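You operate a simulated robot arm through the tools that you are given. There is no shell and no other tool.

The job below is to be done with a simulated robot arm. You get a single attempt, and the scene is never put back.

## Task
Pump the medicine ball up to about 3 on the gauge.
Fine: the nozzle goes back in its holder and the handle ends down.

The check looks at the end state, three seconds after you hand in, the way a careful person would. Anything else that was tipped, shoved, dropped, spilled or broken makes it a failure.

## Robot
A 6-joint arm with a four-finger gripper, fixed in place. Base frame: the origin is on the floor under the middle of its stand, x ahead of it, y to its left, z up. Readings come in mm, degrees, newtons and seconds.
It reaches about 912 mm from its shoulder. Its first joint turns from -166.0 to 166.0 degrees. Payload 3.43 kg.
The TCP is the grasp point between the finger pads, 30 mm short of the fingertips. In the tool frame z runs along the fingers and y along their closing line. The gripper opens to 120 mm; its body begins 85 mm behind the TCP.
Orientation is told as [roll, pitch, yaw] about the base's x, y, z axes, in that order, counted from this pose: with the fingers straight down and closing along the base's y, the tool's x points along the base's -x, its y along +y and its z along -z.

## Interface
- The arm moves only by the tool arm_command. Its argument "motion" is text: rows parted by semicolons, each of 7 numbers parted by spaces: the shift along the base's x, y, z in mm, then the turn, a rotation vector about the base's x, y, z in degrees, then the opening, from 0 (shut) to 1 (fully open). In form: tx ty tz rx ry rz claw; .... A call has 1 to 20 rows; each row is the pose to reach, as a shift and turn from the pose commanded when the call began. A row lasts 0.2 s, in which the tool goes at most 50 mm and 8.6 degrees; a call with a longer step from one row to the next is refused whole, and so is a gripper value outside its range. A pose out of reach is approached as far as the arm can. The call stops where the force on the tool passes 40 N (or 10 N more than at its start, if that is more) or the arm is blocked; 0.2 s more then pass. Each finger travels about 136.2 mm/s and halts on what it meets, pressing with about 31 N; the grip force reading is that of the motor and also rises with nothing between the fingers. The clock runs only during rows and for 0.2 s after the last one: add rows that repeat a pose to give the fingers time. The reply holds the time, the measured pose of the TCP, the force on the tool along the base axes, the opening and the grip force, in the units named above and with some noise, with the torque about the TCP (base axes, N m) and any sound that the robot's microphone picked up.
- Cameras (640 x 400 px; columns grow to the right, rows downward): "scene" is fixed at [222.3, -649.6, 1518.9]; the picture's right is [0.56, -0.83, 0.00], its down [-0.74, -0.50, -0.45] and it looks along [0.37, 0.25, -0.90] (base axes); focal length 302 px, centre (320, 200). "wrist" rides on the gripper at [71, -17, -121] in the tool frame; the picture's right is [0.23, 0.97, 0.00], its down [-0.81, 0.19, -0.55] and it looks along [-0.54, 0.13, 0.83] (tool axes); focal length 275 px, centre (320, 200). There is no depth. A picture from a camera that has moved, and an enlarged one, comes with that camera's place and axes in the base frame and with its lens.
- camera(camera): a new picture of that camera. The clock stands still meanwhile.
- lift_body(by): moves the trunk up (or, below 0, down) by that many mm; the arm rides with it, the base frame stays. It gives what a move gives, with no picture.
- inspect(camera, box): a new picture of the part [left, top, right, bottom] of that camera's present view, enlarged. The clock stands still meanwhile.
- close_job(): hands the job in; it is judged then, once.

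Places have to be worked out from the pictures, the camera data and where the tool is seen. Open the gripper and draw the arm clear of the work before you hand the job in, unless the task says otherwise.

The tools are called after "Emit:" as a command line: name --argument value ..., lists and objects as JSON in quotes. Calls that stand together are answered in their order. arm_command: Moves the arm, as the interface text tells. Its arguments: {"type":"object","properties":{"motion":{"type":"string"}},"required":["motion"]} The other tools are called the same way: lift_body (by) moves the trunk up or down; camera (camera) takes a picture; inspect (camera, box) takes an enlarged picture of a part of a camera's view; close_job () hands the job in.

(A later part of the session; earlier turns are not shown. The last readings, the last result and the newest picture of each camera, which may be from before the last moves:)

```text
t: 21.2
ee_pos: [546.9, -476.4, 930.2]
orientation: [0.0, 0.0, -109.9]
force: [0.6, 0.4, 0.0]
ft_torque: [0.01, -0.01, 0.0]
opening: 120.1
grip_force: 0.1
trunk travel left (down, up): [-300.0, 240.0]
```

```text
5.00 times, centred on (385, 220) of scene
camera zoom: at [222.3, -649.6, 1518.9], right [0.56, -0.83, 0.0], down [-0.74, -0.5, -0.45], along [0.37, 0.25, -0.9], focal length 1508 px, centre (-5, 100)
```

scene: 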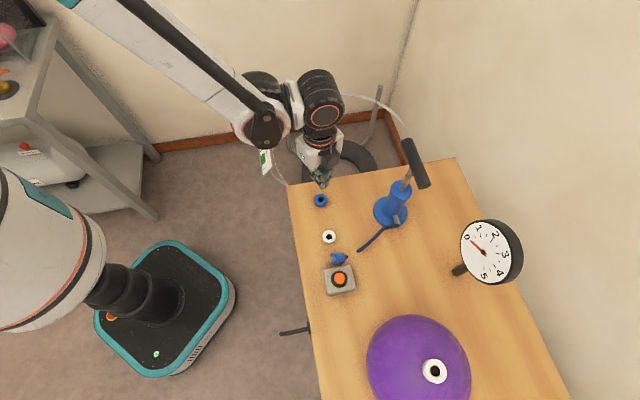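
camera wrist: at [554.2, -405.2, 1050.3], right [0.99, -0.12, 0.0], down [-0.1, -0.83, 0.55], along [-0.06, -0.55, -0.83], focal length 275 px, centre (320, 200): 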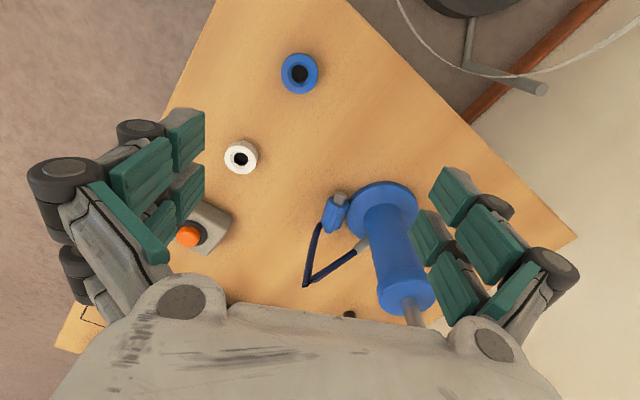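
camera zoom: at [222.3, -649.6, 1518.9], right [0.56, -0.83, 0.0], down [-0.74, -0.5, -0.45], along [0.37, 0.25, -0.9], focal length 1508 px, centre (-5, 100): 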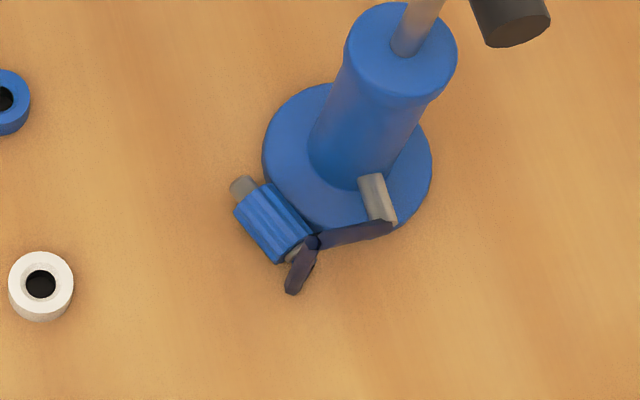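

The nozzle lies along (0.34, 0.94), which matches my yaw, with its tip towards the robot and the knurl centre near (548,-606,783), about 7 mm from the pump's base disc. I will grip it with the tool leaned 15° away from the pump; first I go to a pre-grasp point above it.

Emit:
arm_command --motion "-5 -30 0 -2 -5.5 0 0.8; -10 -65 0 -4 -11 0 0.6; -15 -95 -10 -5.13 -14.1 0 0.45; -21 -120 -30 -5.13 -14.1 0 0.45; -21.5 -130 -50 -5.13 -14.1 0 0.45; -21.5 -130 -66 -5.13 -14.1 0 0.45; -21.5 -130 -66 -5.13 -14.1 0 0.45"

Emit:
camera --camera "wrist"

Emit:
inspect --camera "wrist" --box '[240, 90, 420, 230]'

Emit:
inspect --camera "scene" --box '[310, 130, 450, 260]'

```text
t: 22.8
ee_pos: [524.8, -609.1, 861.6]
orientation: [15.0, 0.1, -110.0]
force: [-0.4, 0.3, -0.2]
ft_torque: [-0.02, 0.01, -0.03]
opening: 53.9
grip_force: 0.0
trunk travel left (down, up): [-300.0, 240.0]
```

```text
taken
camera wrist: at [503.7, -527.4, 974.9], right [0.96, -0.1, 0.25], down [-0.24, -0.78, 0.58], along [0.13, -0.62, -0.77], focal length 275 px, centre (320, 200)
```

wrist: 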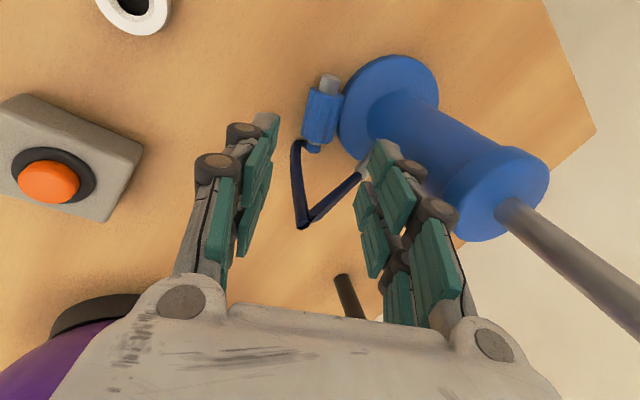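

```text
2.86 times, centred on (330, 160) of wrist
camera zoom: at [503.7, -527.4, 974.9], right [0.96, -0.1, 0.25], down [-0.24, -0.78, 0.58], along [0.13, -0.62, -0.77], focal length 786 px, centre (291, 314)
```

zoom: 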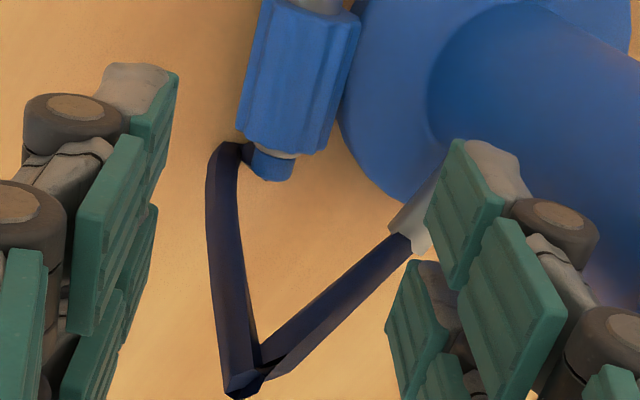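

```text
3.08 times, centred on (380, 195) of scene
camera zoom: at [222.3, -649.6, 1518.9], right [0.56, -0.83, 0.0], down [-0.74, -0.5, -0.45], along [0.37, 0.25, -0.9], focal length 928 px, centre (135, 215)
```

zoom: 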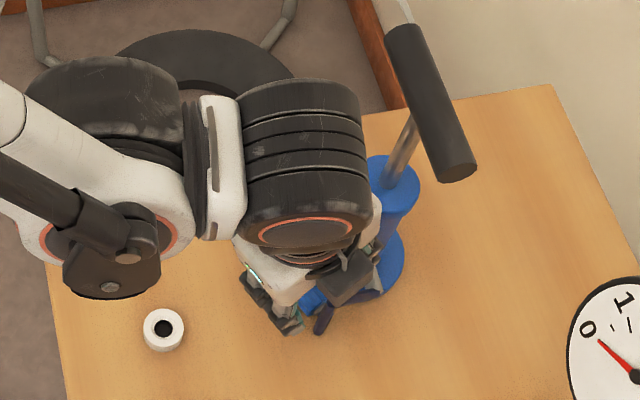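

Pre-grasp looks right: in the tool frame the nozzle axis is 81 mm ahead and 2 mm off. I narrow the fingers to 36 mm so the pump-side pair clears the cylinder and descend along the tool axis, watching the force.

Emit:
arm_command --motion "-1.3 0.5 0 0 0 0 0.31; 2 -0.7 -14 0 0 0 0.31; 5.3 -1.9 -27 0 0 0 0.31; 8.6 -3.2 -40 0 0 0 0.31; 12 -4.4 -51 0 0 0 0.31; 12 -4.4 -51 0 0 0 0.31"

Emit:
camera --camera "wrist"

Emit:
inspect --camera "wrist" --box '[240, 90, 420, 230]'

```text
t: 24.2
ee_pos: [534.7, -611.3, 812.3]
orientation: [15.0, 0.0, -110.1]
force: [0.0, 0.0, 0.8]
ft_torque: [0.01, -0.02, -0.02]
opening: 37.2
grip_force: 0.0
trunk travel left (down, up): [-300.0, 240.0]
```

```text
taken
camera wrist: at [513.6, -528.8, 925.5], right [0.96, -0.1, 0.25], down [-0.24, -0.78, 0.58], along [0.13, -0.62, -0.77], focal length 275 px, centre (320, 200)
```

wrist: 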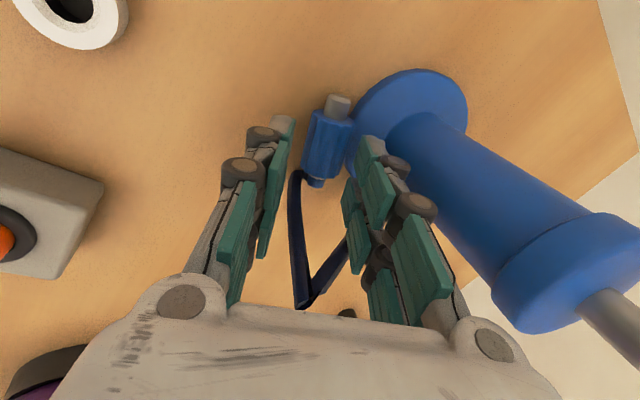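

```text
2.86 times, centred on (330, 160) of wrist
camera zoom: at [513.6, -528.8, 925.5], right [0.96, -0.1, 0.25], down [-0.24, -0.78, 0.58], along [0.13, -0.62, -0.77], focal length 786 px, centre (291, 314)
```

zoom: 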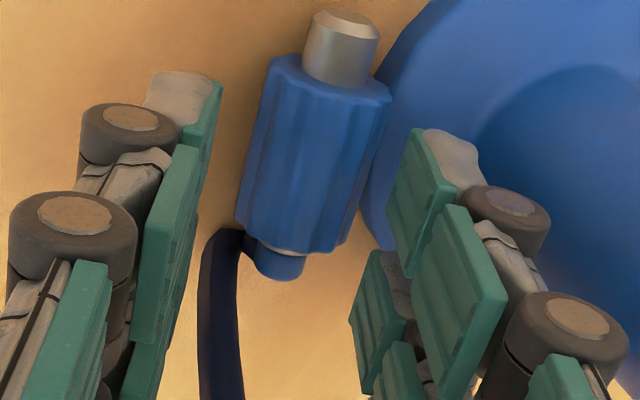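

The nozzle axis is now 31 mm ahead of the TCP and 2 mm toward the pump. I shift to match, advance 5 mm more, and close on it.

Emit:
arm_command --motion "1.8 -0.6 0.5 0 0 0 0.31; 2.6 -0.9 -2.5 0 0 0 0.31; 3 -1 -4.5 0 0 0 0.31; 3 -1 -4.5 0 0 0 0.25; 3 -1 -4.5 0 0 0 0.15; 3 -1 -4.5 0 0 0 0.1; 3 -1 -4.5 0 0 0 0; 3 -1 -4.5 0 0 0 0"

Emit:
camera --camera "wrist"

Emit:
inspect --camera "wrist" --box '[240, 90, 420, 230]'

```text
t: 26.0
ee_pos: [537.0, -611.2, 812.9]
orientation: [15.0, 0.0, -110.0]
force: [-0.7, 0.2, 1.0]
ft_torque: [0.0, -0.01, -0.02]
opening: 0.0
grip_force: 30.9
out of reach, approached as far as the arm can: row 2, 3, 4, 5, 6, 7, 8
trunk travel left (down, up): [-300.0, 240.0]
```

```text
taken
camera wrist: at [515.6, -529.4, 926.8], right [0.96, -0.1, 0.25], down [-0.24, -0.78, 0.58], along [0.13, -0.62, -0.77], focal length 275 px, centre (320, 200)
```

wrist: 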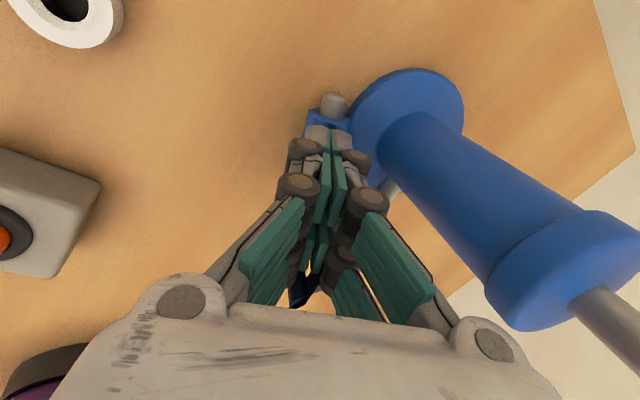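

```text
2.86 times, centred on (330, 160) of wrist
camera zoom: at [515.6, -529.4, 926.8], right [0.96, -0.1, 0.25], down [-0.24, -0.78, 0.58], along [0.13, -0.62, -0.77], focal length 786 px, centre (291, 314)
```

zoom: 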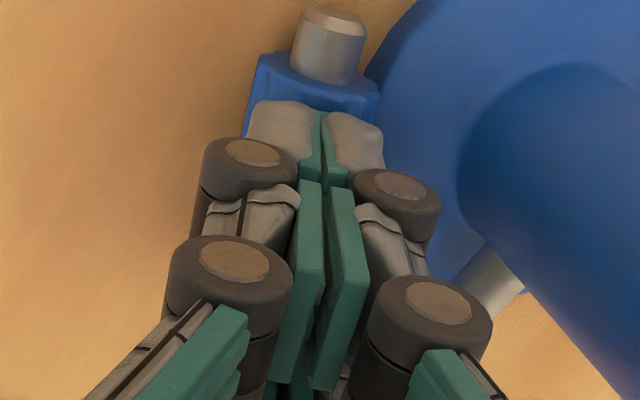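

The reply says the arm ran out of reach downward, so the fingers closed just above the nozzle, which stayed put. I need to lower the trunk: I open, back off away from the pump and up, then lower the trunk by 150 mm.

Emit:
arm_command --motion "0 0 5 0 0 0 0.31; -5 2 24 0 0 0 0.31; -10 4 43 0 0 0 0.31; -30 12 65 0 0 0 0.31; -55 22 95 0 0 0 0.31; -60 24 140 0 0 0 0.31; -60 24 185 0 0 0 0.31; -60 24 220 0 0 0 0.31; -60 24 220 0 0 0 0.31"

Emit:
lift_body --by -150

Emit:
camera --camera "wrist"

Emit:
camera --camera "scene"

```text
t: 28.0
ee_pos: [478.2, -586.1, 1031.3]
orientation: [15.0, 0.1, -110.0]
force: [0.0, 1.8, -0.1]
ft_torque: [0.01, 0.03, -0.03]
opening: 37.2
grip_force: 0.1
trunk travel left (down, up): [-300.0, 240.0]
```

```text
t: 29.8
ee_pos: [476.6, -585.9, 879.9]
orientation: [15.0, 0.0, -110.1]
force: [-0.2, 0.6, -0.1]
ft_torque: [0.01, -0.05, 0.01]
opening: 37.3
grip_force: 0.2
trunk travel left (down, up): [-150.0, 390.0]
```

```text
taken
camera wrist: at [455.7, -504.5, 994.2], right [0.96, -0.1, 0.25], down [-0.24, -0.78, 0.58], along [0.13, -0.62, -0.77], focal length 275 px, centre (320, 200)
```

wrist: 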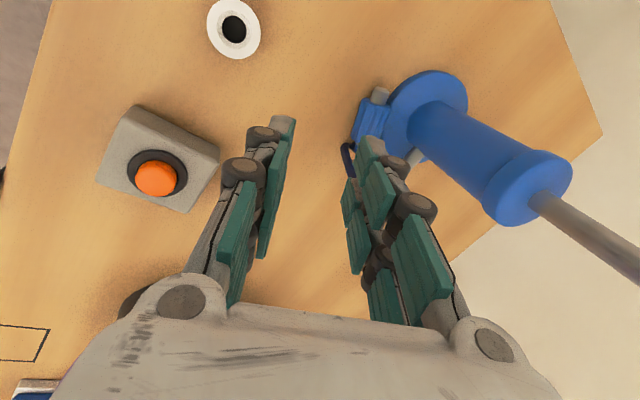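

```text
taken
```

scene: 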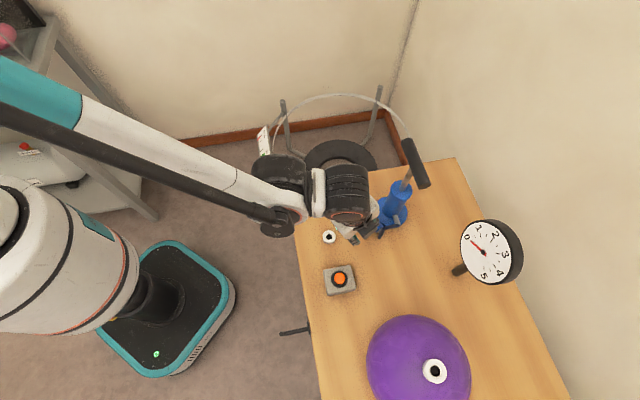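

Trunk is down 150 mm and nothing else moved. I go back to the pre-grasp point in front of the nozzle and re-measure it.

Emit:
arm_command --motion "12 -5 -5 0 0 0 0.31; 25 -11 -12 0 0 0 0.31; 37 -16 -18 0 0 0 0.31; 49 -22 -23.5 0 0 0 0.31; 49 -22 -23.5 0 0 0 0.31"

Emit:
inspect --camera "wrist" --box '[240, 60, 420, 200]'

```text
t: 30.9
ee_pos: [526.2, -608.8, 859.3]
orientation: [15.0, -0.1, -110.1]
force: [0.1, -0.4, 1.0]
ft_torque: [-0.02, 0.0, 0.02]
opening: 37.3
grip_force: 0.1
trunk travel left (down, up): [-150.0, 390.0]
```

```text
2.86 times, centred on (330, 130) of wrist
camera zoom: at [505.5, -526.6, 970.7], right [0.96, -0.1, 0.25], down [-0.24, -0.78, 0.58], along [0.13, -0.62, -0.77], focal length 786 px, centre (291, 400)
```

zoom: 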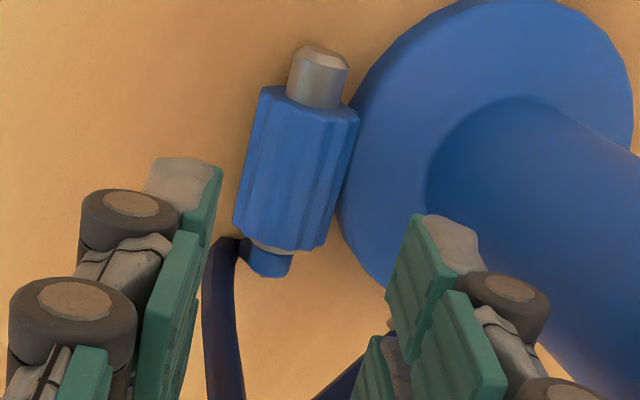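

The nozzle is unchanged: axis 77 mm ahead and 1.6 mm off. I descend along the tool axis 52 mm with that correction, then check before closing.

Emit:
arm_command --motion "1 -0.4 -11 0 0 0 0.31; 4 -1.4 -22 0 0 0 0.31; 6.5 -2.4 -33 0 0 0 0.31; 9 -3.3 -43 0 0 0 0.31; 11.3 -4.1 -51 0 0 0 0.31; 11.3 -4.1 -51 0 0 0 0.31"

Emit:
inspect --camera "wrist" --box '[240, 80, 420, 220]'

```text
t: 32.4
ee_pos: [536.2, -612.5, 805.8]
orientation: [15.0, 0.0, -109.9]
force: [1.1, -0.3, 0.1]
ft_torque: [0.01, 0.03, 0.03]
opening: 36.9
grip_force: 0.1
trunk travel left (down, up): [-150.0, 390.0]
```

```text
2.86 times, centred on (330, 150) of wrist
camera zoom: at [515.7, -530.7, 918.7], right [0.96, -0.1, 0.25], down [-0.24, -0.78, 0.58], along [0.13, -0.62, -0.77], focal length 786 px, centre (291, 343)
```

zoom: 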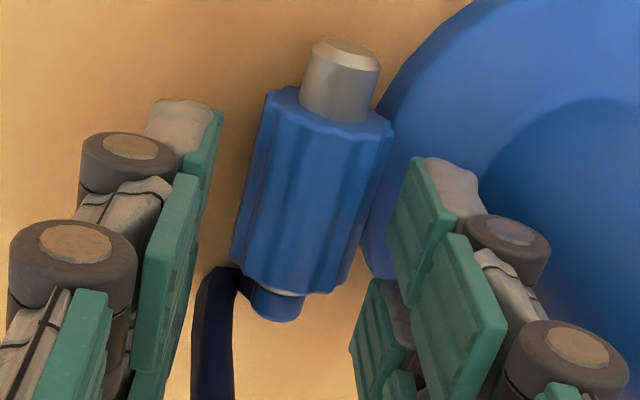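

Centred within about 1 mm and no contact. I close on the nozzle now.

Emit:
arm_command --motion "0.7 -0.3 0.2 0 0 0 0.31; 0.7 -0.3 0.2 0 0 0 0.25; 0.7 -0.3 0.2 0 0 0 0.2; 0.7 -0.3 0.2 0 0 0 0.1; 0.7 -0.3 0.2 0 0 0 0; 0.7 -0.3 0.2 0 0 0 0"

Emit:
inspect --camera "wrist" --box '[240, 80, 420, 220]'

```text
t: 33.8
ee_pos: [536.3, -612.4, 807.2]
orientation: [15.1, -0.1, -110.0]
force: [-1.9, -2.3, 23.0]
ft_torque: [0.09, -0.17, 0.02]
opening: 19.3
grip_force: 31.1
trunk travel left (down, up): [-150.0, 390.0]
```

```text
2.86 times, centred on (330, 150) of wrist
camera zoom: at [515.2, -530.2, 920.5], right [0.96, -0.1, 0.25], down [-0.24, -0.78, 0.58], along [0.14, -0.62, -0.77], focal length 786 px, centre (291, 343)
```

zoom: 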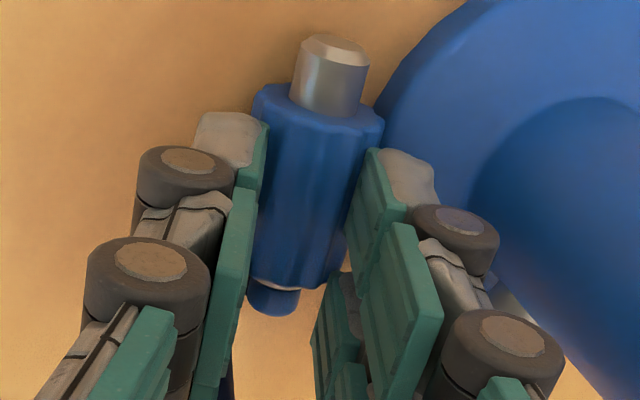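

Opening 19 mm with a 23 N upward push means the pads are pinching above the nozzle's equator; re-triangulating puts its axis nearer z≈775, not 783. I open, advance about 8 mm further along the tool axis, and close again.

Emit:
arm_command --motion "0 0 2 0 0 0 0.2; 0 0 2 0 0 0 0.31; 0 0 1 0 0 0 0.31; 1.5 -0.5 -2 0 0 0 0.31; 2.2 -0.8 -5 0 0 0 0.31; 2.8 -1 -7.4 0 0 0 0.31; 2.8 -1 -7.4 0 0 0 0.31"

Emit:
inspect --camera "wrist" --box '[240, 80, 420, 220]'

```text
t: 35.4
ee_pos: [539.9, -613.8, 801.0]
orientation: [14.9, 0.0, -110.0]
force: [0.5, 0.8, -0.6]
ft_torque: [-0.01, -0.01, 0.0]
opening: 37.2
grip_force: 0.1
trunk travel left (down, up): [-150.0, 390.0]
```

```text
2.86 times, centred on (330, 150) of wrist
camera zoom: at [519.3, -532.0, 912.9], right [0.96, -0.1, 0.25], down [-0.24, -0.78, 0.58], along [0.13, -0.62, -0.77], focal length 786 px, centre (291, 343)
```

zoom: 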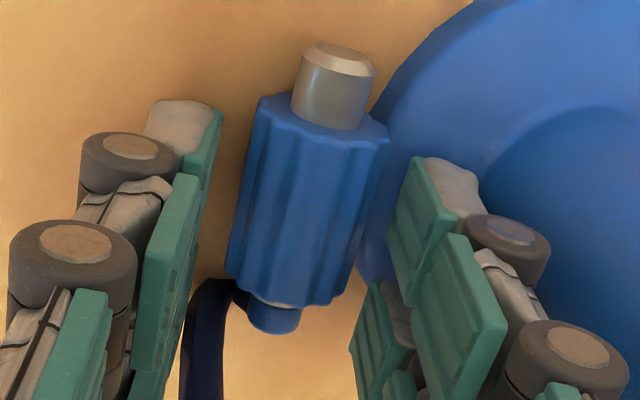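

No contact and the axis is about 26 mm past the TCP. I close on it.

Emit:
arm_command --motion "0.5 -0.2 -1 0 0 0 0.28; 0.5 -0.2 -1 0 0 0 0.22; 0.5 -0.2 -1 0 0 0 0.15; 0.5 -0.2 -1 0 0 0 0; 0.5 -0.2 -1 0 0 0 0"

Emit:
inspect --camera "wrist" --box '[240, 80, 420, 220]'

```text
t: 36.5
ee_pos: [541.0, -614.9, 799.1]
orientation: [15.0, 0.0, -110.0]
force: [-0.5, 0.2, -0.7]
ft_torque: [-0.01, 0.03, 0.01]
opening: 25.7
grip_force: 31.0
trunk travel left (down, up): [-150.0, 390.0]
```

```text
2.86 times, centred on (330, 150) of wrist
camera zoom: at [519.7, -532.5, 911.4], right [0.96, -0.1, 0.25], down [-0.24, -0.78, 0.58], along [0.13, -0.62, -0.77], focal length 786 px, centre (291, 343)
```

zoom: 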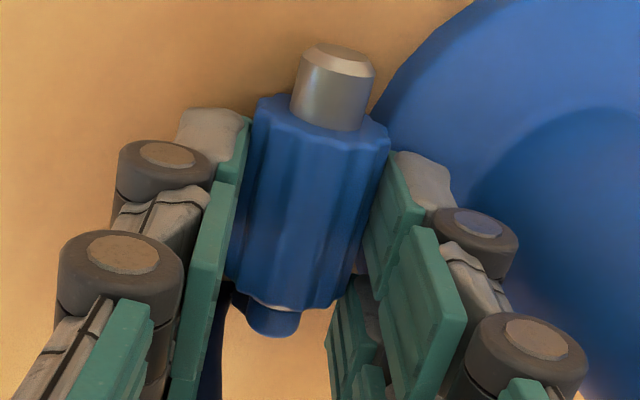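

Full-diameter grip now (25.7 mm) with no residual force. I lift slowly, moving slightly away from the pump, and check that it stays held.

Emit:
arm_command --motion "-0.5 0.2 3 0 0 0 0; -1 0.4 7 0 0 0 0; -3 1 13 0 0 0 0; -6 2 20 0 0 0 0; -10 4 30 0 0 0 0; -15 6 40 0 0 0 0"

Emit:
inspect --camera "wrist" --box '[240, 80, 420, 220]'

```text
t: 38.0
ee_pos: [525.0, -607.8, 838.8]
orientation: [15.0, 0.0, -109.8]
force: [0.5, -0.3, -0.8]
ft_torque: [-0.02, -0.01, -0.01]
opening: 25.7
grip_force: 30.8
trunk travel left (down, up): [-150.0, 390.0]
```

```text
2.86 times, centred on (330, 150) of wrist
camera zoom: at [504.2, -526.5, 952.0], right [0.96, -0.1, 0.25], down [-0.24, -0.78, 0.58], along [0.13, -0.62, -0.77], focal length 786 px, centre (291, 343)
```

zoom: 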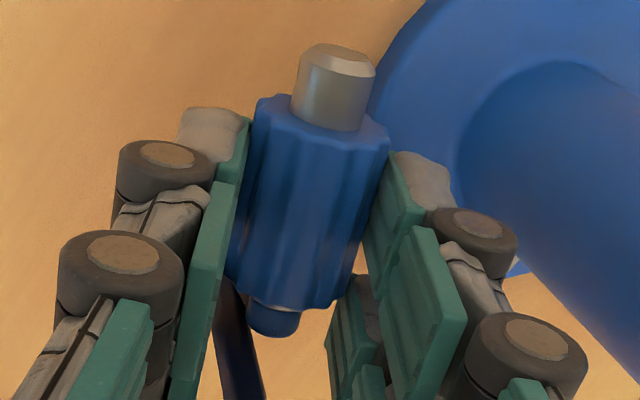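

The nozzle is held firmly. I carry it away from the pump and up while removing the tilt.

Emit:
arm_command --motion "-15 6 25 0.9 2.4 0 0; -30 13 55 1.9 5.2 0 0; -45 20 85 2.9 8 0 0; -60 27 115 3.9 10.7 0 0; -75 34 150 5.13 14.1 0 0; -85 38 190 5.13 14.1 0 0; -90 42 225 5.13 14.1 0 0; -90 42 225 5.13 14.1 0 0"

Emit:
camera --camera "wrist"

Emit:
camera --camera "scene"

```text
t: 39.8
ee_pos: [433.4, -566.5, 1064.0]
orientation: [0.0, 0.0, -109.9]
force: [0.3, -0.4, 0.3]
ft_torque: [0.01, 0.0, 0.03]
opening: 25.7
grip_force: 31.3
trunk travel left (down, up): [-150.0, 390.0]
```

```text
taken
camera wrist: at [441.9, -497.0, 1185.7], right [0.99, -0.12, 0.0], down [-0.1, -0.83, 0.55], along [-0.06, -0.55, -0.83], focal length 275 px, centre (320, 200)
```

wrist: 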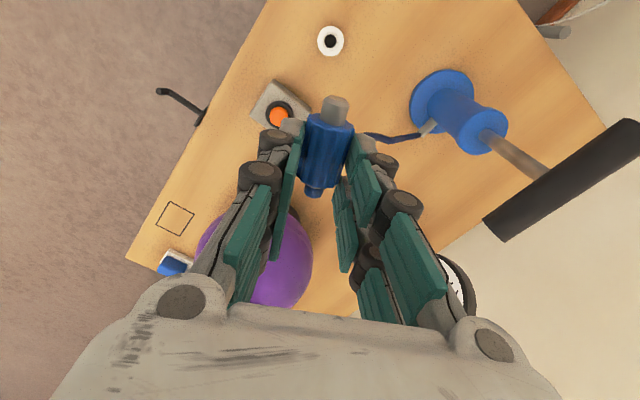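

```text
taken
```

scene: 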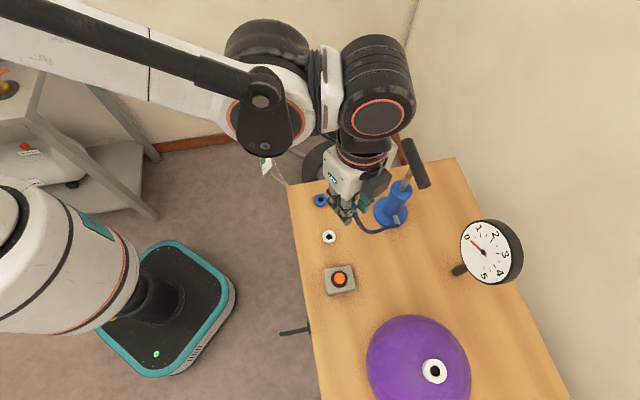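

Still held and no pull from the hose. Now I rotate the tool -90° about its closing line so the nozzle tip points down with the fingers horizontal, pointing outward.

Emit:
arm_command --motion "0 0 4 -7.7 2.8 0 0; 0 0 8 -15.4 5.6 0 0; 0 0 12 -23.1 8.4 0 0; 0 0 16 -30.8 11.2 0 0; 0 0 20 -38.5 14 0 0; 0 0 24 -46.1 16.8 0 0; 0 0 28 -53.8 19.6 0 0; 0 0 30 -61.5 22.4 0 0; 0 0 30 -69.2 25.2 0 0; 0 0 30 -76.9 28 0 0; 0 0 30 -84.6 30.8 0 0; 0 0 30 -84.6 30.8 0 0"

Emit:
camera --camera "wrist"

Emit:
camera --camera "scene"

```text
t: 42.4
ee_pos: [436.6, -567.2, 1094.1]
orientation: [-161.0, -89.9, 51.1]
force: [0.1, -1.4, -0.2]
ft_torque: [0.03, -0.01, -0.03]
opening: 26.1
grip_force: 31.1
trunk travel left (down, up): [-150.0, 390.0]
```

```text
taken
camera wrist: at [460.9, -449.1, 1023.2], right [0.91, -0.33, -0.23], down [0.37, 0.46, 0.81], along [-0.16, -0.83, 0.54], focal length 275 px, centre (320, 200)
```

wrist: 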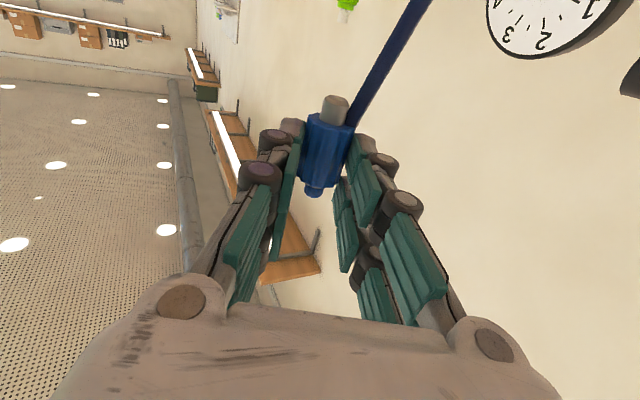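

```text
taken
```

scene: 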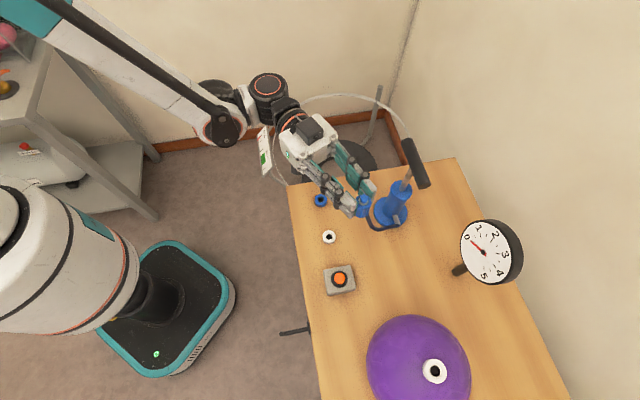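

The nozzle tip points straight down now. I yaw +40° so the fingers point radially outward and carry it toward the ball, staying high.

Emit:
arm_command --motion "-15 -16 0 0 0 5.7 0; -30 -32 0 0 0 11.4 0; -45 -48 0 0 0 17.1 0; -60 -64 0 0 0 22.8 0; -76 -80 0 0 0 28.5 0; -91 -96 0 0 0 34.2 0; -106 -113 0 0 0 40 0; -106 -113 0 0 0 40 0"

Emit:
camera --camera "wrist"

Emit:
camera --camera "scene"

```text
t: 44.1
ee_pos: [329.8, -678.8, 1092.7]
orientation: [-178.0, -90.0, 108.1]
force: [-0.6, 0.2, -0.3]
ft_torque: [0.06, 0.0, 0.03]
opening: 26.2
grip_force: 31.1
trunk travel left (down, up): [-150.0, 390.0]
```

```text
taken
camera wrist: at [272.5, -573.1, 1022.5], right [0.91, 0.33, -0.23], down [-0.01, 0.59, 0.81], along [0.41, -0.74, 0.54], focal length 275 px, centre (320, 200)
```

wrist: 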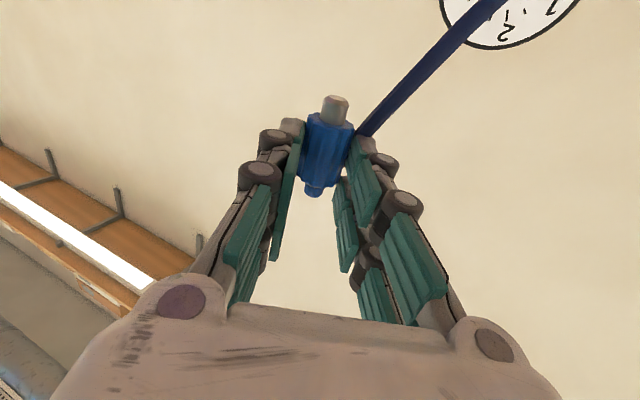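

```text
taken
```

scene: 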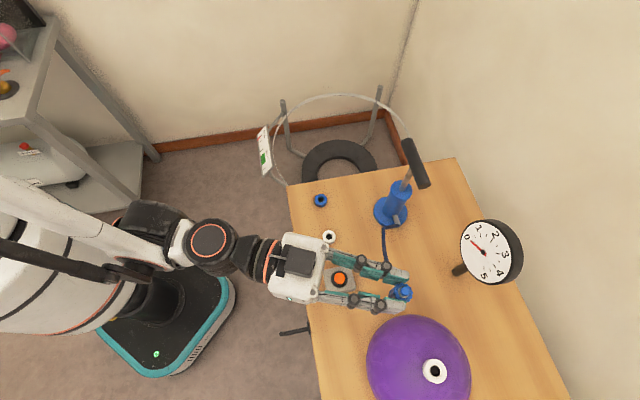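

Good: the nozzle hangs tip-down near the ball. I move to a hover over the valve at (296,-822) and look.

Emit:
arm_command --motion "-11 -30 0 0 0 0 0; -22 -60 0 0 0 0 0; -33 -90 0 0 0 0 0; -42.4 -118.2 0 0 0 0 0; -42.4 -118.2 -25 0 0 0 0; -42.4 -118.2 -45 0 0 0 0; -42.4 -118.2 -45 0 0 0 0"

Emit:
camera --camera "wrist"

Emit:
inspect --camera "scene" --box '[350, 290, 510, 400]'

```text
t: 45.8
ee_pos: [287.4, -797.3, 1049.4]
orientation: [-123.3, -90.1, 53.3]
force: [-0.3, 0.2, 0.2]
ft_torque: [0.01, -0.04, 0.0]
opening: 26.2
grip_force: 30.8
trunk travel left (down, up): [-150.0, 390.0]
```

```text
taken
camera wrist: at [229.7, -691.4, 978.4], right [0.91, 0.33, -0.23], down [-0.01, 0.59, 0.81], along [0.4, -0.74, 0.54], focal length 275 px, centre (320, 200)
```

wrist: 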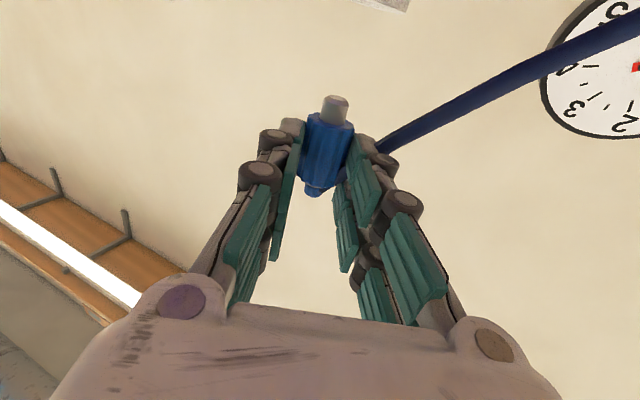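

```text
3.64 times, centred on (430, 345) of scene
camera zoom: at [222.3, -649.6, 1518.9], right [0.56, -0.83, 0.0], down [-0.74, -0.5, -0.45], along [0.37, 0.25, -0.9], focal length 1097 px, centre (-80, -327)
```

zoom: 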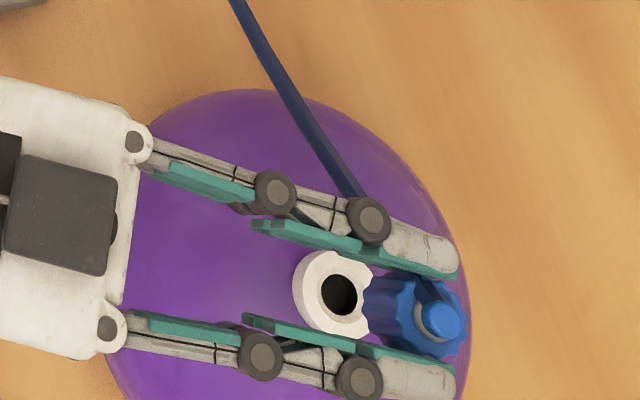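

The scene view shows the nozzle held upright with the valve visible between the fingers. I zoom in further to measure the nozzle's top against the valve hole.

Emit:
inspect --camera "scene" --box '[425, 345, 485, 395]'

Emit:
inspect --camera "wrist" --box '[280, 80, 380, 220]'

```text
8.00 times, centred on (455, 370) of scene
camera zoom: at [222.3, -649.6, 1518.9], right [0.56, -0.83, 0.0], down [-0.74, -0.5, -0.45], along [0.37, 0.25, -0.9], focal length 2413 px, centre (-760, -1160)
```

zoom: 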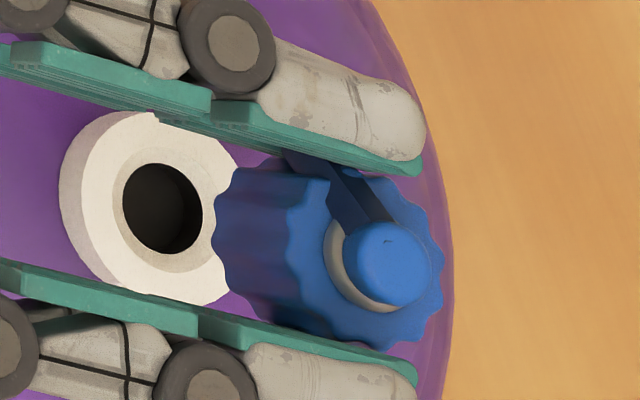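

```text
2.86 times, centred on (330, 150) of wrist
camera zoom: at [229.7, -691.4, 978.4], right [0.91, 0.33, -0.23], down [-0.01, 0.59, 0.81], along [0.4, -0.74, 0.54], focal length 786 px, centre (291, 343)
```

zoom: 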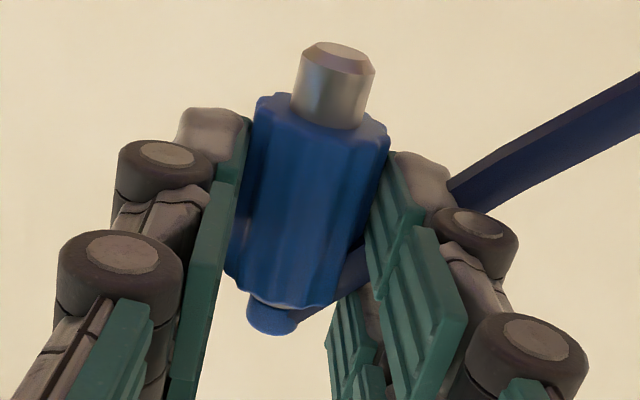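

The measurement puts the nozzle about 1–2 mm past the valve in -y, with the stem end about 43 mm above it. I shift +1.3 mm in y and descend 34 mm, then look again.

Emit:
arm_command --motion "0 1.3 -10 0 0 0 0; 0 1.3 -20 0 0 0 0; 0 1.3 -28 0 0 0 0; 0 1.3 -34 0 0 0 0; 0 1.3 -34 0 0 0 0"

Emit:
inspect --camera "scene" --box '[415, 345, 475, 395]'

Emit:
inspect --camera "wrist" --box '[270, 20, 390, 160]'

```text
t: 47.0
ee_pos: [286.8, -796.1, 1014.8]
orientation: [-127.6, -90.0, 57.6]
force: [-0.1, 0.3, -1.8]
ft_torque: [0.0, -0.03, 0.04]
opening: 25.8
grip_force: 30.2
trunk travel left (down, up): [-150.0, 390.0]
```

```text
8.00 times, centred on (445, 370) of scene
camera zoom: at [222.3, -649.6, 1518.9], right [0.56, -0.83, 0.0], down [-0.74, -0.5, -0.45], along [0.37, 0.25, -0.9], focal length 2413 px, centre (-680, -1160)
```

zoom: 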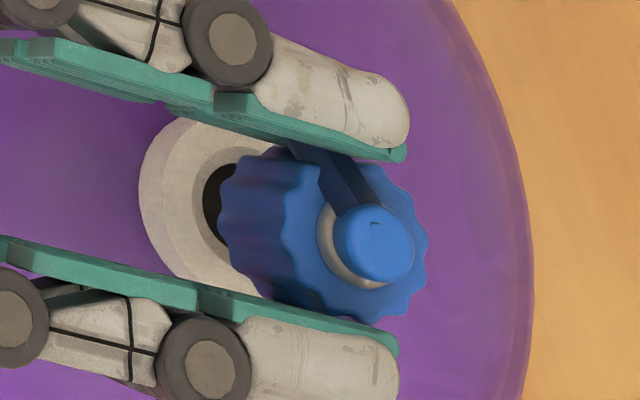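

```text
2.86 times, centred on (330, 90) of wrist
camera zoom: at [229.3, -689.7, 944.1], right [0.91, 0.33, -0.23], down [-0.01, 0.59, 0.81], along [0.41, -0.74, 0.54], focal length 786 px, centre (291, 514)
```

zoom: 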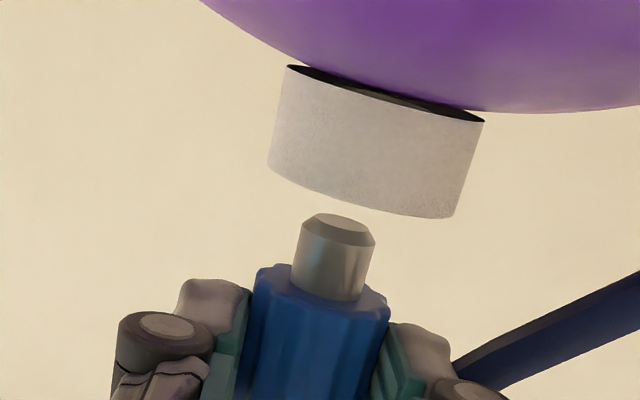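

The wrist camera now sees valve and stem together: lateral offset about 1 mm, depth aligned, stem end about 5 mm above the face. I shift that 1 mm and lower slowly into the hole, watching the force.

Emit:
arm_command --motion "0.9 0.3 -2 0 0 0 0; 0.9 0.3 -4 0 0 0 0; 0.9 0.3 -6 0 0 0 0; 0.9 0.3 -8 0 0 0 0; 0.9 0.3 -10 0 0 0 0"

Emit:
inspect --camera "wrist" --box '[270, 20, 390, 160]'

Emit:
inspect --camera "scene" --box '[415, 345, 475, 395]'

```text
t: 48.1
ee_pos: [287.8, -796.8, 1005.4]
orientation: [-132.3, -90.1, 62.3]
force: [-0.2, -0.1, 0.2]
ft_torque: [0.05, -0.02, 0.0]
opening: 26.1
grip_force: 31.8
trunk travel left (down, up): [-150.0, 390.0]
```

```text
2.86 times, centred on (330, 90) of wrist
camera zoom: at [230.0, -690.2, 933.8], right [0.91, 0.33, -0.23], down [-0.01, 0.59, 0.81], along [0.41, -0.74, 0.54], focal length 786 px, centre (291, 514)
```

zoom: 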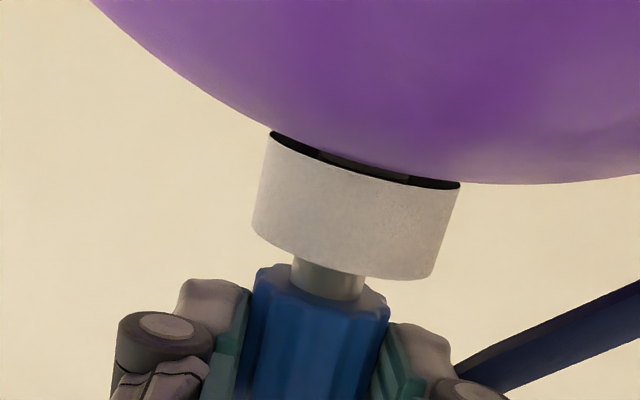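

```text
8.00 times, centred on (445, 370) of scene
camera zoom: at [222.3, -649.6, 1518.9], right [0.56, -0.83, 0.0], down [-0.74, -0.5, -0.45], along [0.37, 0.25, -0.9], focal length 2413 px, centre (-680, -1160)
```

zoom: 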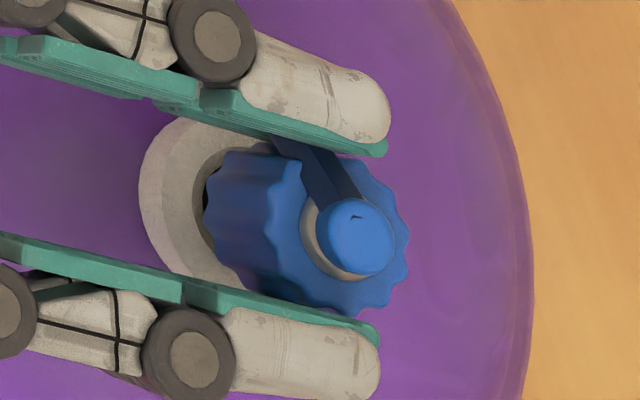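

The stem is entering the hole with no contact force. I continue down in small steps until it seats.

Emit:
arm_command --motion "0.5 0.2 -2 0 0 0 0; 0.5 0.2 -4 0 0 0 0; 0.5 0.2 -6 0 0 0 0; 0.5 0.2 -8 0 0 0 0"

Emit:
inspect --camera "wrist" --box '[270, 20, 390, 160]'

```text
t: 49.1
ee_pos: [287.9, -796.2, 995.6]
orientation: [-140.0, -90.0, 70.1]
force: [-1.0, 1.3, -0.3]
ft_torque: [0.03, 0.01, -0.03]
opening: 25.8
grip_force: 31.2
trunk travel left (down, up): [-150.0, 390.0]
```

```text
2.86 times, centred on (330, 90) of wrist
camera zoom: at [230.7, -689.9, 925.6], right [0.91, 0.33, -0.23], down [-0.01, 0.59, 0.81], along [0.4, -0.74, 0.54], focal length 786 px, centre (291, 514)
```

zoom: 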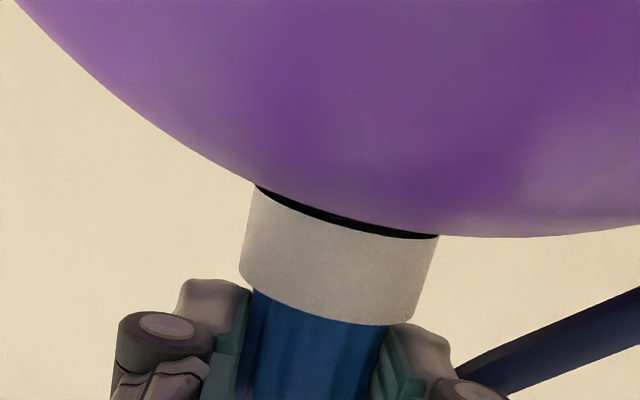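

Still no force, with the grip's end close to the valve face. I continue down in 1 mm steps to find the seat.

Emit:
arm_command --motion "0 0 -1 0 0 0 0; 0 0 -2 0 0 0 0; 0 0 -3 0 0 0 0"

Emit:
inspect --camera "wrist" --box '[270, 20, 390, 160]'

Emit:
inspect --camera "scene" --box '[405, 345, 465, 395]'

```text
t: 50.0
ee_pos: [287.9, -795.0, 995.3]
orientation: [-171.0, -89.9, 101.0]
force: [-0.5, -1.9, 20.7]
ft_torque: [-0.57, -0.16, 0.16]
opening: 26.0
grip_force: 31.1
trunk travel left (down, up): [-150.0, 390.0]
```

```text
2.86 times, centred on (330, 90) of wrist
camera zoom: at [230.5, -688.5, 924.3], right [0.91, 0.33, -0.23], down [-0.01, 0.59, 0.81], along [0.4, -0.74, 0.54], focal length 786 px, centre (291, 514)
```

zoom: 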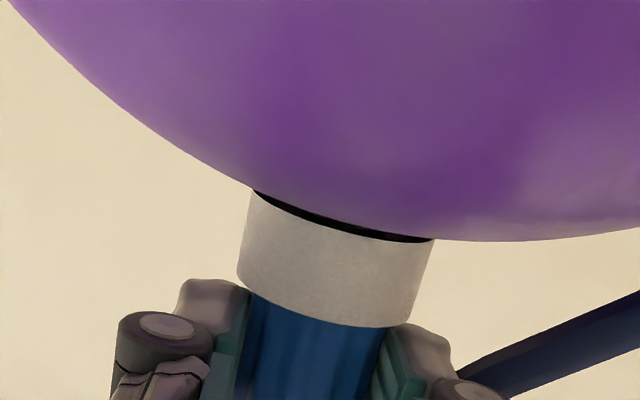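

```text
8.00 times, centred on (435, 370) of scene
camera zoom: at [222.3, -649.6, 1518.9], right [0.56, -0.83, 0.0], down [-0.74, -0.5, -0.45], along [0.37, 0.25, -0.9], focal length 2413 px, centre (-600, -1160)
```

zoom: 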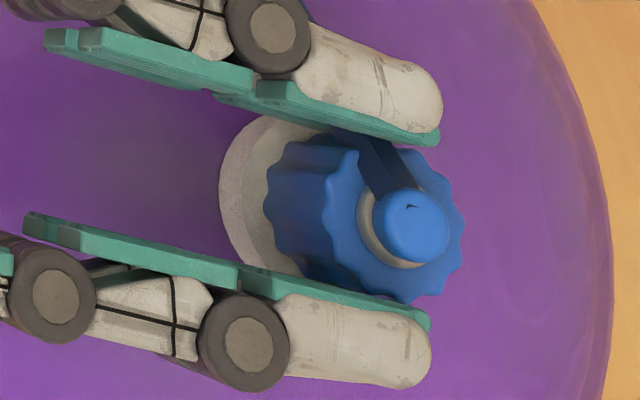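

A 20 N upward push appeared with the grip at the valve face, so it is seated or nearly so. I press 2 mm more to check whether it clicks further in.

Emit:
arm_command --motion "0 0 -1 0 0 0 0; 0 0 -2 0 0 0 0; 0 0 -2 0 0 0 0"

Emit:
inspect --camera "wrist" --box '[270, 20, 390, 160]'

```text
t: 50.8
ee_pos: [286.4, -794.7, 993.3]
orientation: [-171.5, -89.9, 101.4]
force: [-2.9, -1.2, 21.3]
ft_torque: [-0.55, -0.12, 0.06]
opening: 26.1
grip_force: 30.8
trunk travel left (down, up): [-150.0, 390.0]
```

```text
2.86 times, centred on (330, 90) of wrist
camera zoom: at [230.4, -688.1, 922.0], right [0.91, 0.33, -0.23], down [-0.01, 0.59, 0.81], along [0.4, -0.74, 0.54], focal length 786 px, centre (291, 514)
```

zoom: 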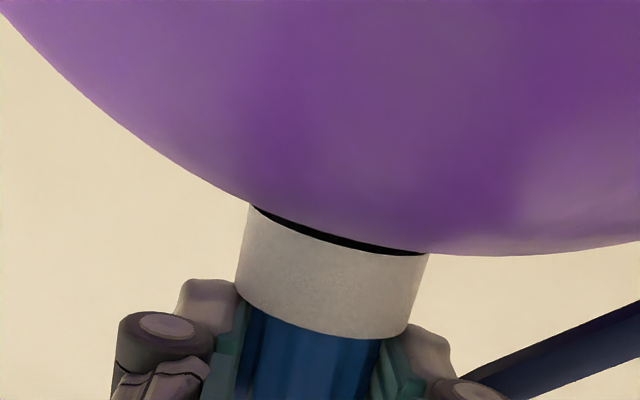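

The force stayed near 21 N while it moved 2 mm. I check whether the nozzle slid in the fingers or went deeper into the valve.

Emit:
inspect --camera "wrist" --box '[280, 80, 380, 220]'

Emit:
inspect --camera "scene" --box '[405, 345, 465, 395]'

```text
2.86 times, centred on (330, 150) of wrist
camera zoom: at [230.4, -688.1, 922.0], right [0.91, 0.33, -0.23], down [-0.01, 0.59, 0.81], along [0.4, -0.74, 0.54], focal length 786 px, centre (291, 343)
```

zoom: 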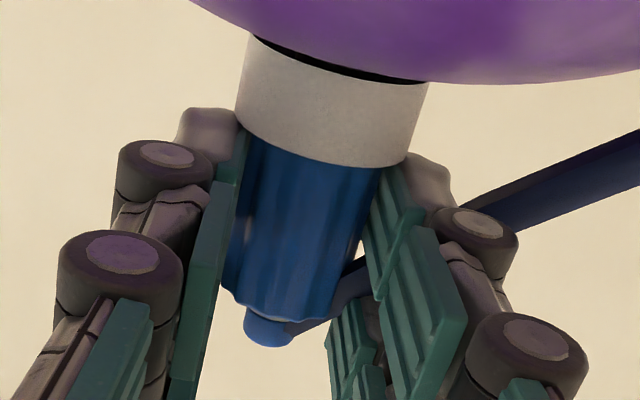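

```text
8.00 times, centred on (435, 370) of scene
camera zoom: at [222.3, -649.6, 1518.9], right [0.56, -0.83, 0.0], down [-0.74, -0.5, -0.45], along [0.37, 0.25, -0.9], focal length 2413 px, centre (-600, -1160)
```

zoom: 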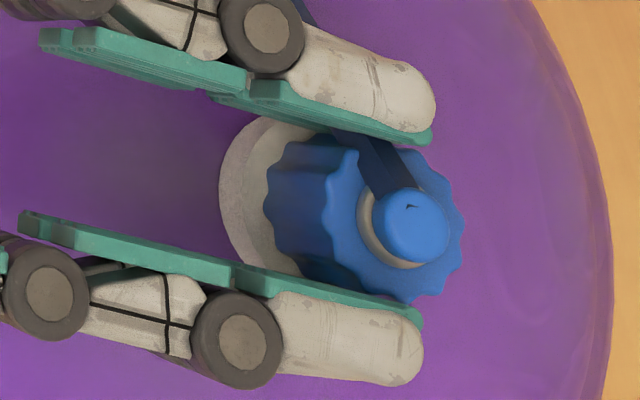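

The scene view shows the nozzle did not move while the fingers slid 2 mm down it, so it is fully seated on the valve face. I relieve the push by 3 mm and open the fingers.

Emit:
arm_command --motion "0 0 1.5 0 0 0 0; 0 0 3 0 0 0 0.1; 0 0 3 0 0 0 0.3; 0 0 3 0 0 0 0.4; 0 0 3 0 0 0 0.45; 0 0 3 0 0 0 0.45"

Emit:
camera --camera "wrist"

Emit:
inspect --camera "scene" --box '[345, 290, 505, 400]'

```text
t: 52.1
ee_pos: [289.2, -794.8, 994.8]
orientation: [-135.9, -89.9, 65.8]
force: [0.3, -0.5, 0.3]
ft_torque: [-0.04, -0.02, 0.01]
opening: 54.2
grip_force: 0.0
trunk travel left (down, up): [-150.0, 390.0]
```

```text
taken
camera wrist: at [231.6, -688.8, 924.0], right [0.91, 0.33, -0.23], down [-0.01, 0.59, 0.81], along [0.4, -0.74, 0.54], focal length 275 px, centre (320, 200)
```

wrist: 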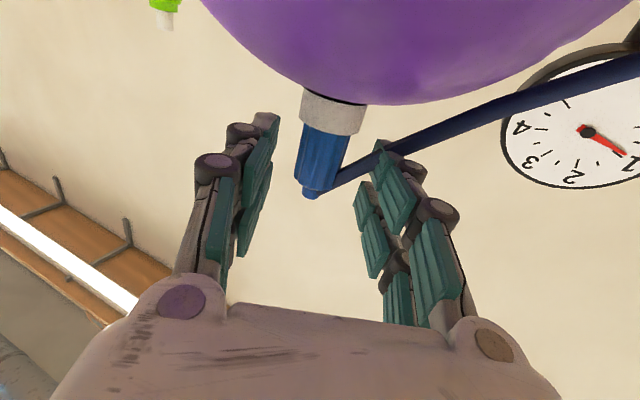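

```text
3.64 times, centred on (425, 345) of scene
camera zoom: at [222.3, -649.6, 1518.9], right [0.56, -0.83, 0.0], down [-0.74, -0.5, -0.45], along [0.37, 0.25, -0.9], focal length 1097 px, centre (-62, -327)
```

zoom: 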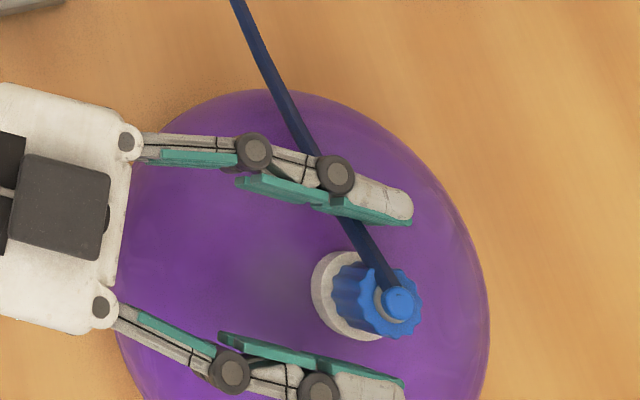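

The nozzle stands seated in the valve with the fingers clear. I retreat straight back along the finger direction, then up.

Emit:
arm_command --motion "-7 19 0 0 0 0 0.45; -14 38 0 0 0 0 0.45; -24 66 0 0 0 0 0.45; -34 94 0 0 0 0 0.45; -40 110 20 0 0 0 0.5; -40 110 60 0 0 0 0.6; -40 110 100 0 0 0 0.6; -40 110 130 0 0 0 0.6"

Emit:
camera --camera "scene"

Emit:
inspect --camera "scene" --box '[420, 200, 560, 300]'

```text
t: 54.0
ee_pos: [247.1, -688.8, 1121.5]
orientation: [-133.8, -90.0, 64.0]
force: [0.9, 0.2, 0.3]
ft_torque: [0.01, -0.03, 0.0]
opening: 71.7
grip_force: 0.0
out of reach, approached as far as the arm can: row 3, 4, 5, 6
trunk travel left (down, up): [-150.0, 390.0]
```

```text
taken
```

scene: 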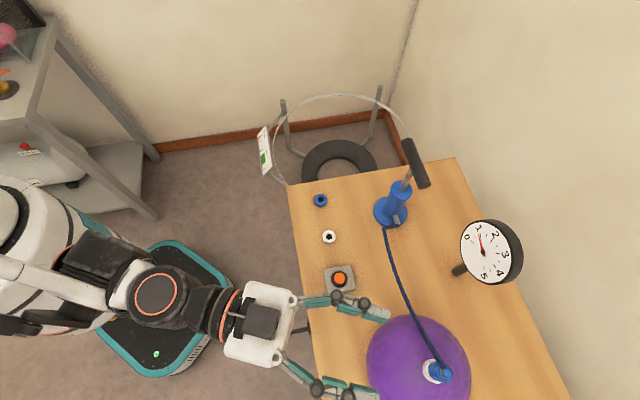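

```text
4.00 times, centred on (490, 250) of scene
camera zoom: at [222.3, -649.6, 1518.9], right [0.56, -0.83, 0.0], down [-0.74, -0.5, -0.45], along [0.37, 0.25, -0.9], focal length 1207 px, centre (-360, 0)
```

zoom: 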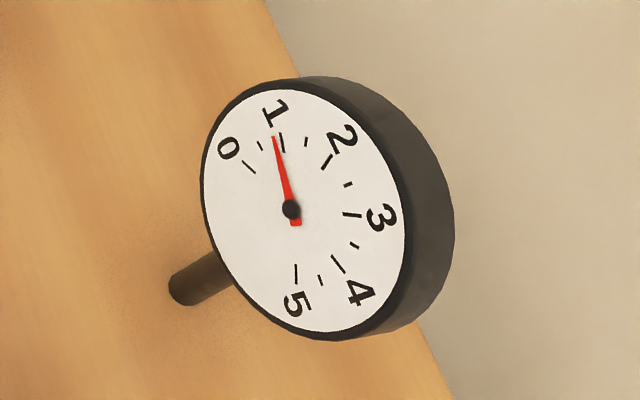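

The gauge now reads about 0.9 with the hose connected to the ball. I turn the tool back to pointing down while moving away from the ball toward the pump side, staying high.

Emit:
arm_command --motion "17 14 5 7.05 2.57 0 0.6; 34 28 10 14.1 5.1 0 0.7; 51 42 15 21.1 7.7 0 0.8; 68 56 20 28.2 10.3 0 1; 85 70 25 35.2 12.8 0 1; 102 84 30 42.3 15.4 0 1; 119 98 35 49.3 18 0 1; 136 112 40 56.4 20.5 0 1; 153 126 45 63.4 23.1 0 1; 170 140 50 70.5 25.7 0 1; 187 154 55 77.5 28.2 0 1; 203 169 60 84.6 30.8 0 1; 203 169 60 84.6 30.8 0 1"

Emit:
camera --camera "scene"

```text
t: 56.8
ee_pos: [330.1, -593.8, 1184.4]
orientation: [15.9, -3.0, -62.0]
force: [-0.6, -0.6, 0.1]
ft_torque: [-0.01, 0.04, 0.01]
opening: 119.8
grip_force: 0.2
out of reach, approached as far as the arm can: row 1, 2, 3, 4, 5, 6, 7, 8, 9, 10, 11, 12, 13
trunk travel left (down, up): [-150.0, 390.0]
```

```text
taken
```

scene: 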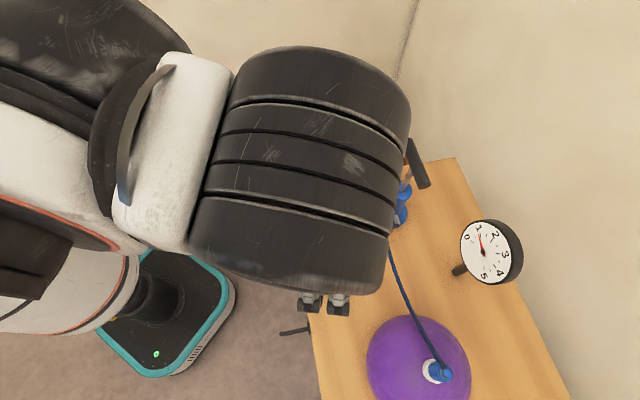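

The arm reported being out of reach along that path and lags behind. I hold to see whether it converges and to read the actual pose.

Emit:
arm_command --motion "0 0 0 0 0 0 1; 0 0 0 0 0 0 1; 0 0 0 0 0 0 1"

```text
t: 57.5
ee_pos: [331.1, -592.8, 1182.6]
orientation: [15.8, -3.2, -62.2]
force: [0.6, 0.7, -0.6]
ft_torque: [-0.02, -0.01, 0.0]
opening: 119.8
grip_force: 0.1
trunk travel left (down, up): [-150.0, 390.0]
```

The commanded pose has followed the arm, so it is stable at (331,-593,1183) with a 16° tilt. I level the tool in short steps while moving outward.

Emit:
arm_command --motion "20 8 0 -1.1 3.9 0 1; 45 16 0 -2.3 7.8 0 1; 70 24 0 -3.4 11.6 0 1; 95 32 0 -4.5 15.5 0 1; 110 36 0 -4.5 15.5 0 1; 110 36 0 -4.5 15.5 0 1"

```text
t: 59.0
ee_pos: [374.9, -579.9, 1186.8]
orientation: [15.9, -2.5, -57.9]
force: [0.1, -0.3, -0.6]
ft_torque: [0.0, 0.0, 0.02]
opening: 120.0
grip_force: 0.0
out of reach, approached as far as the arm can: row 1, 2, 3, 4, 5, 6
trunk travel left (down, up): [-150.0, 390.0]
```

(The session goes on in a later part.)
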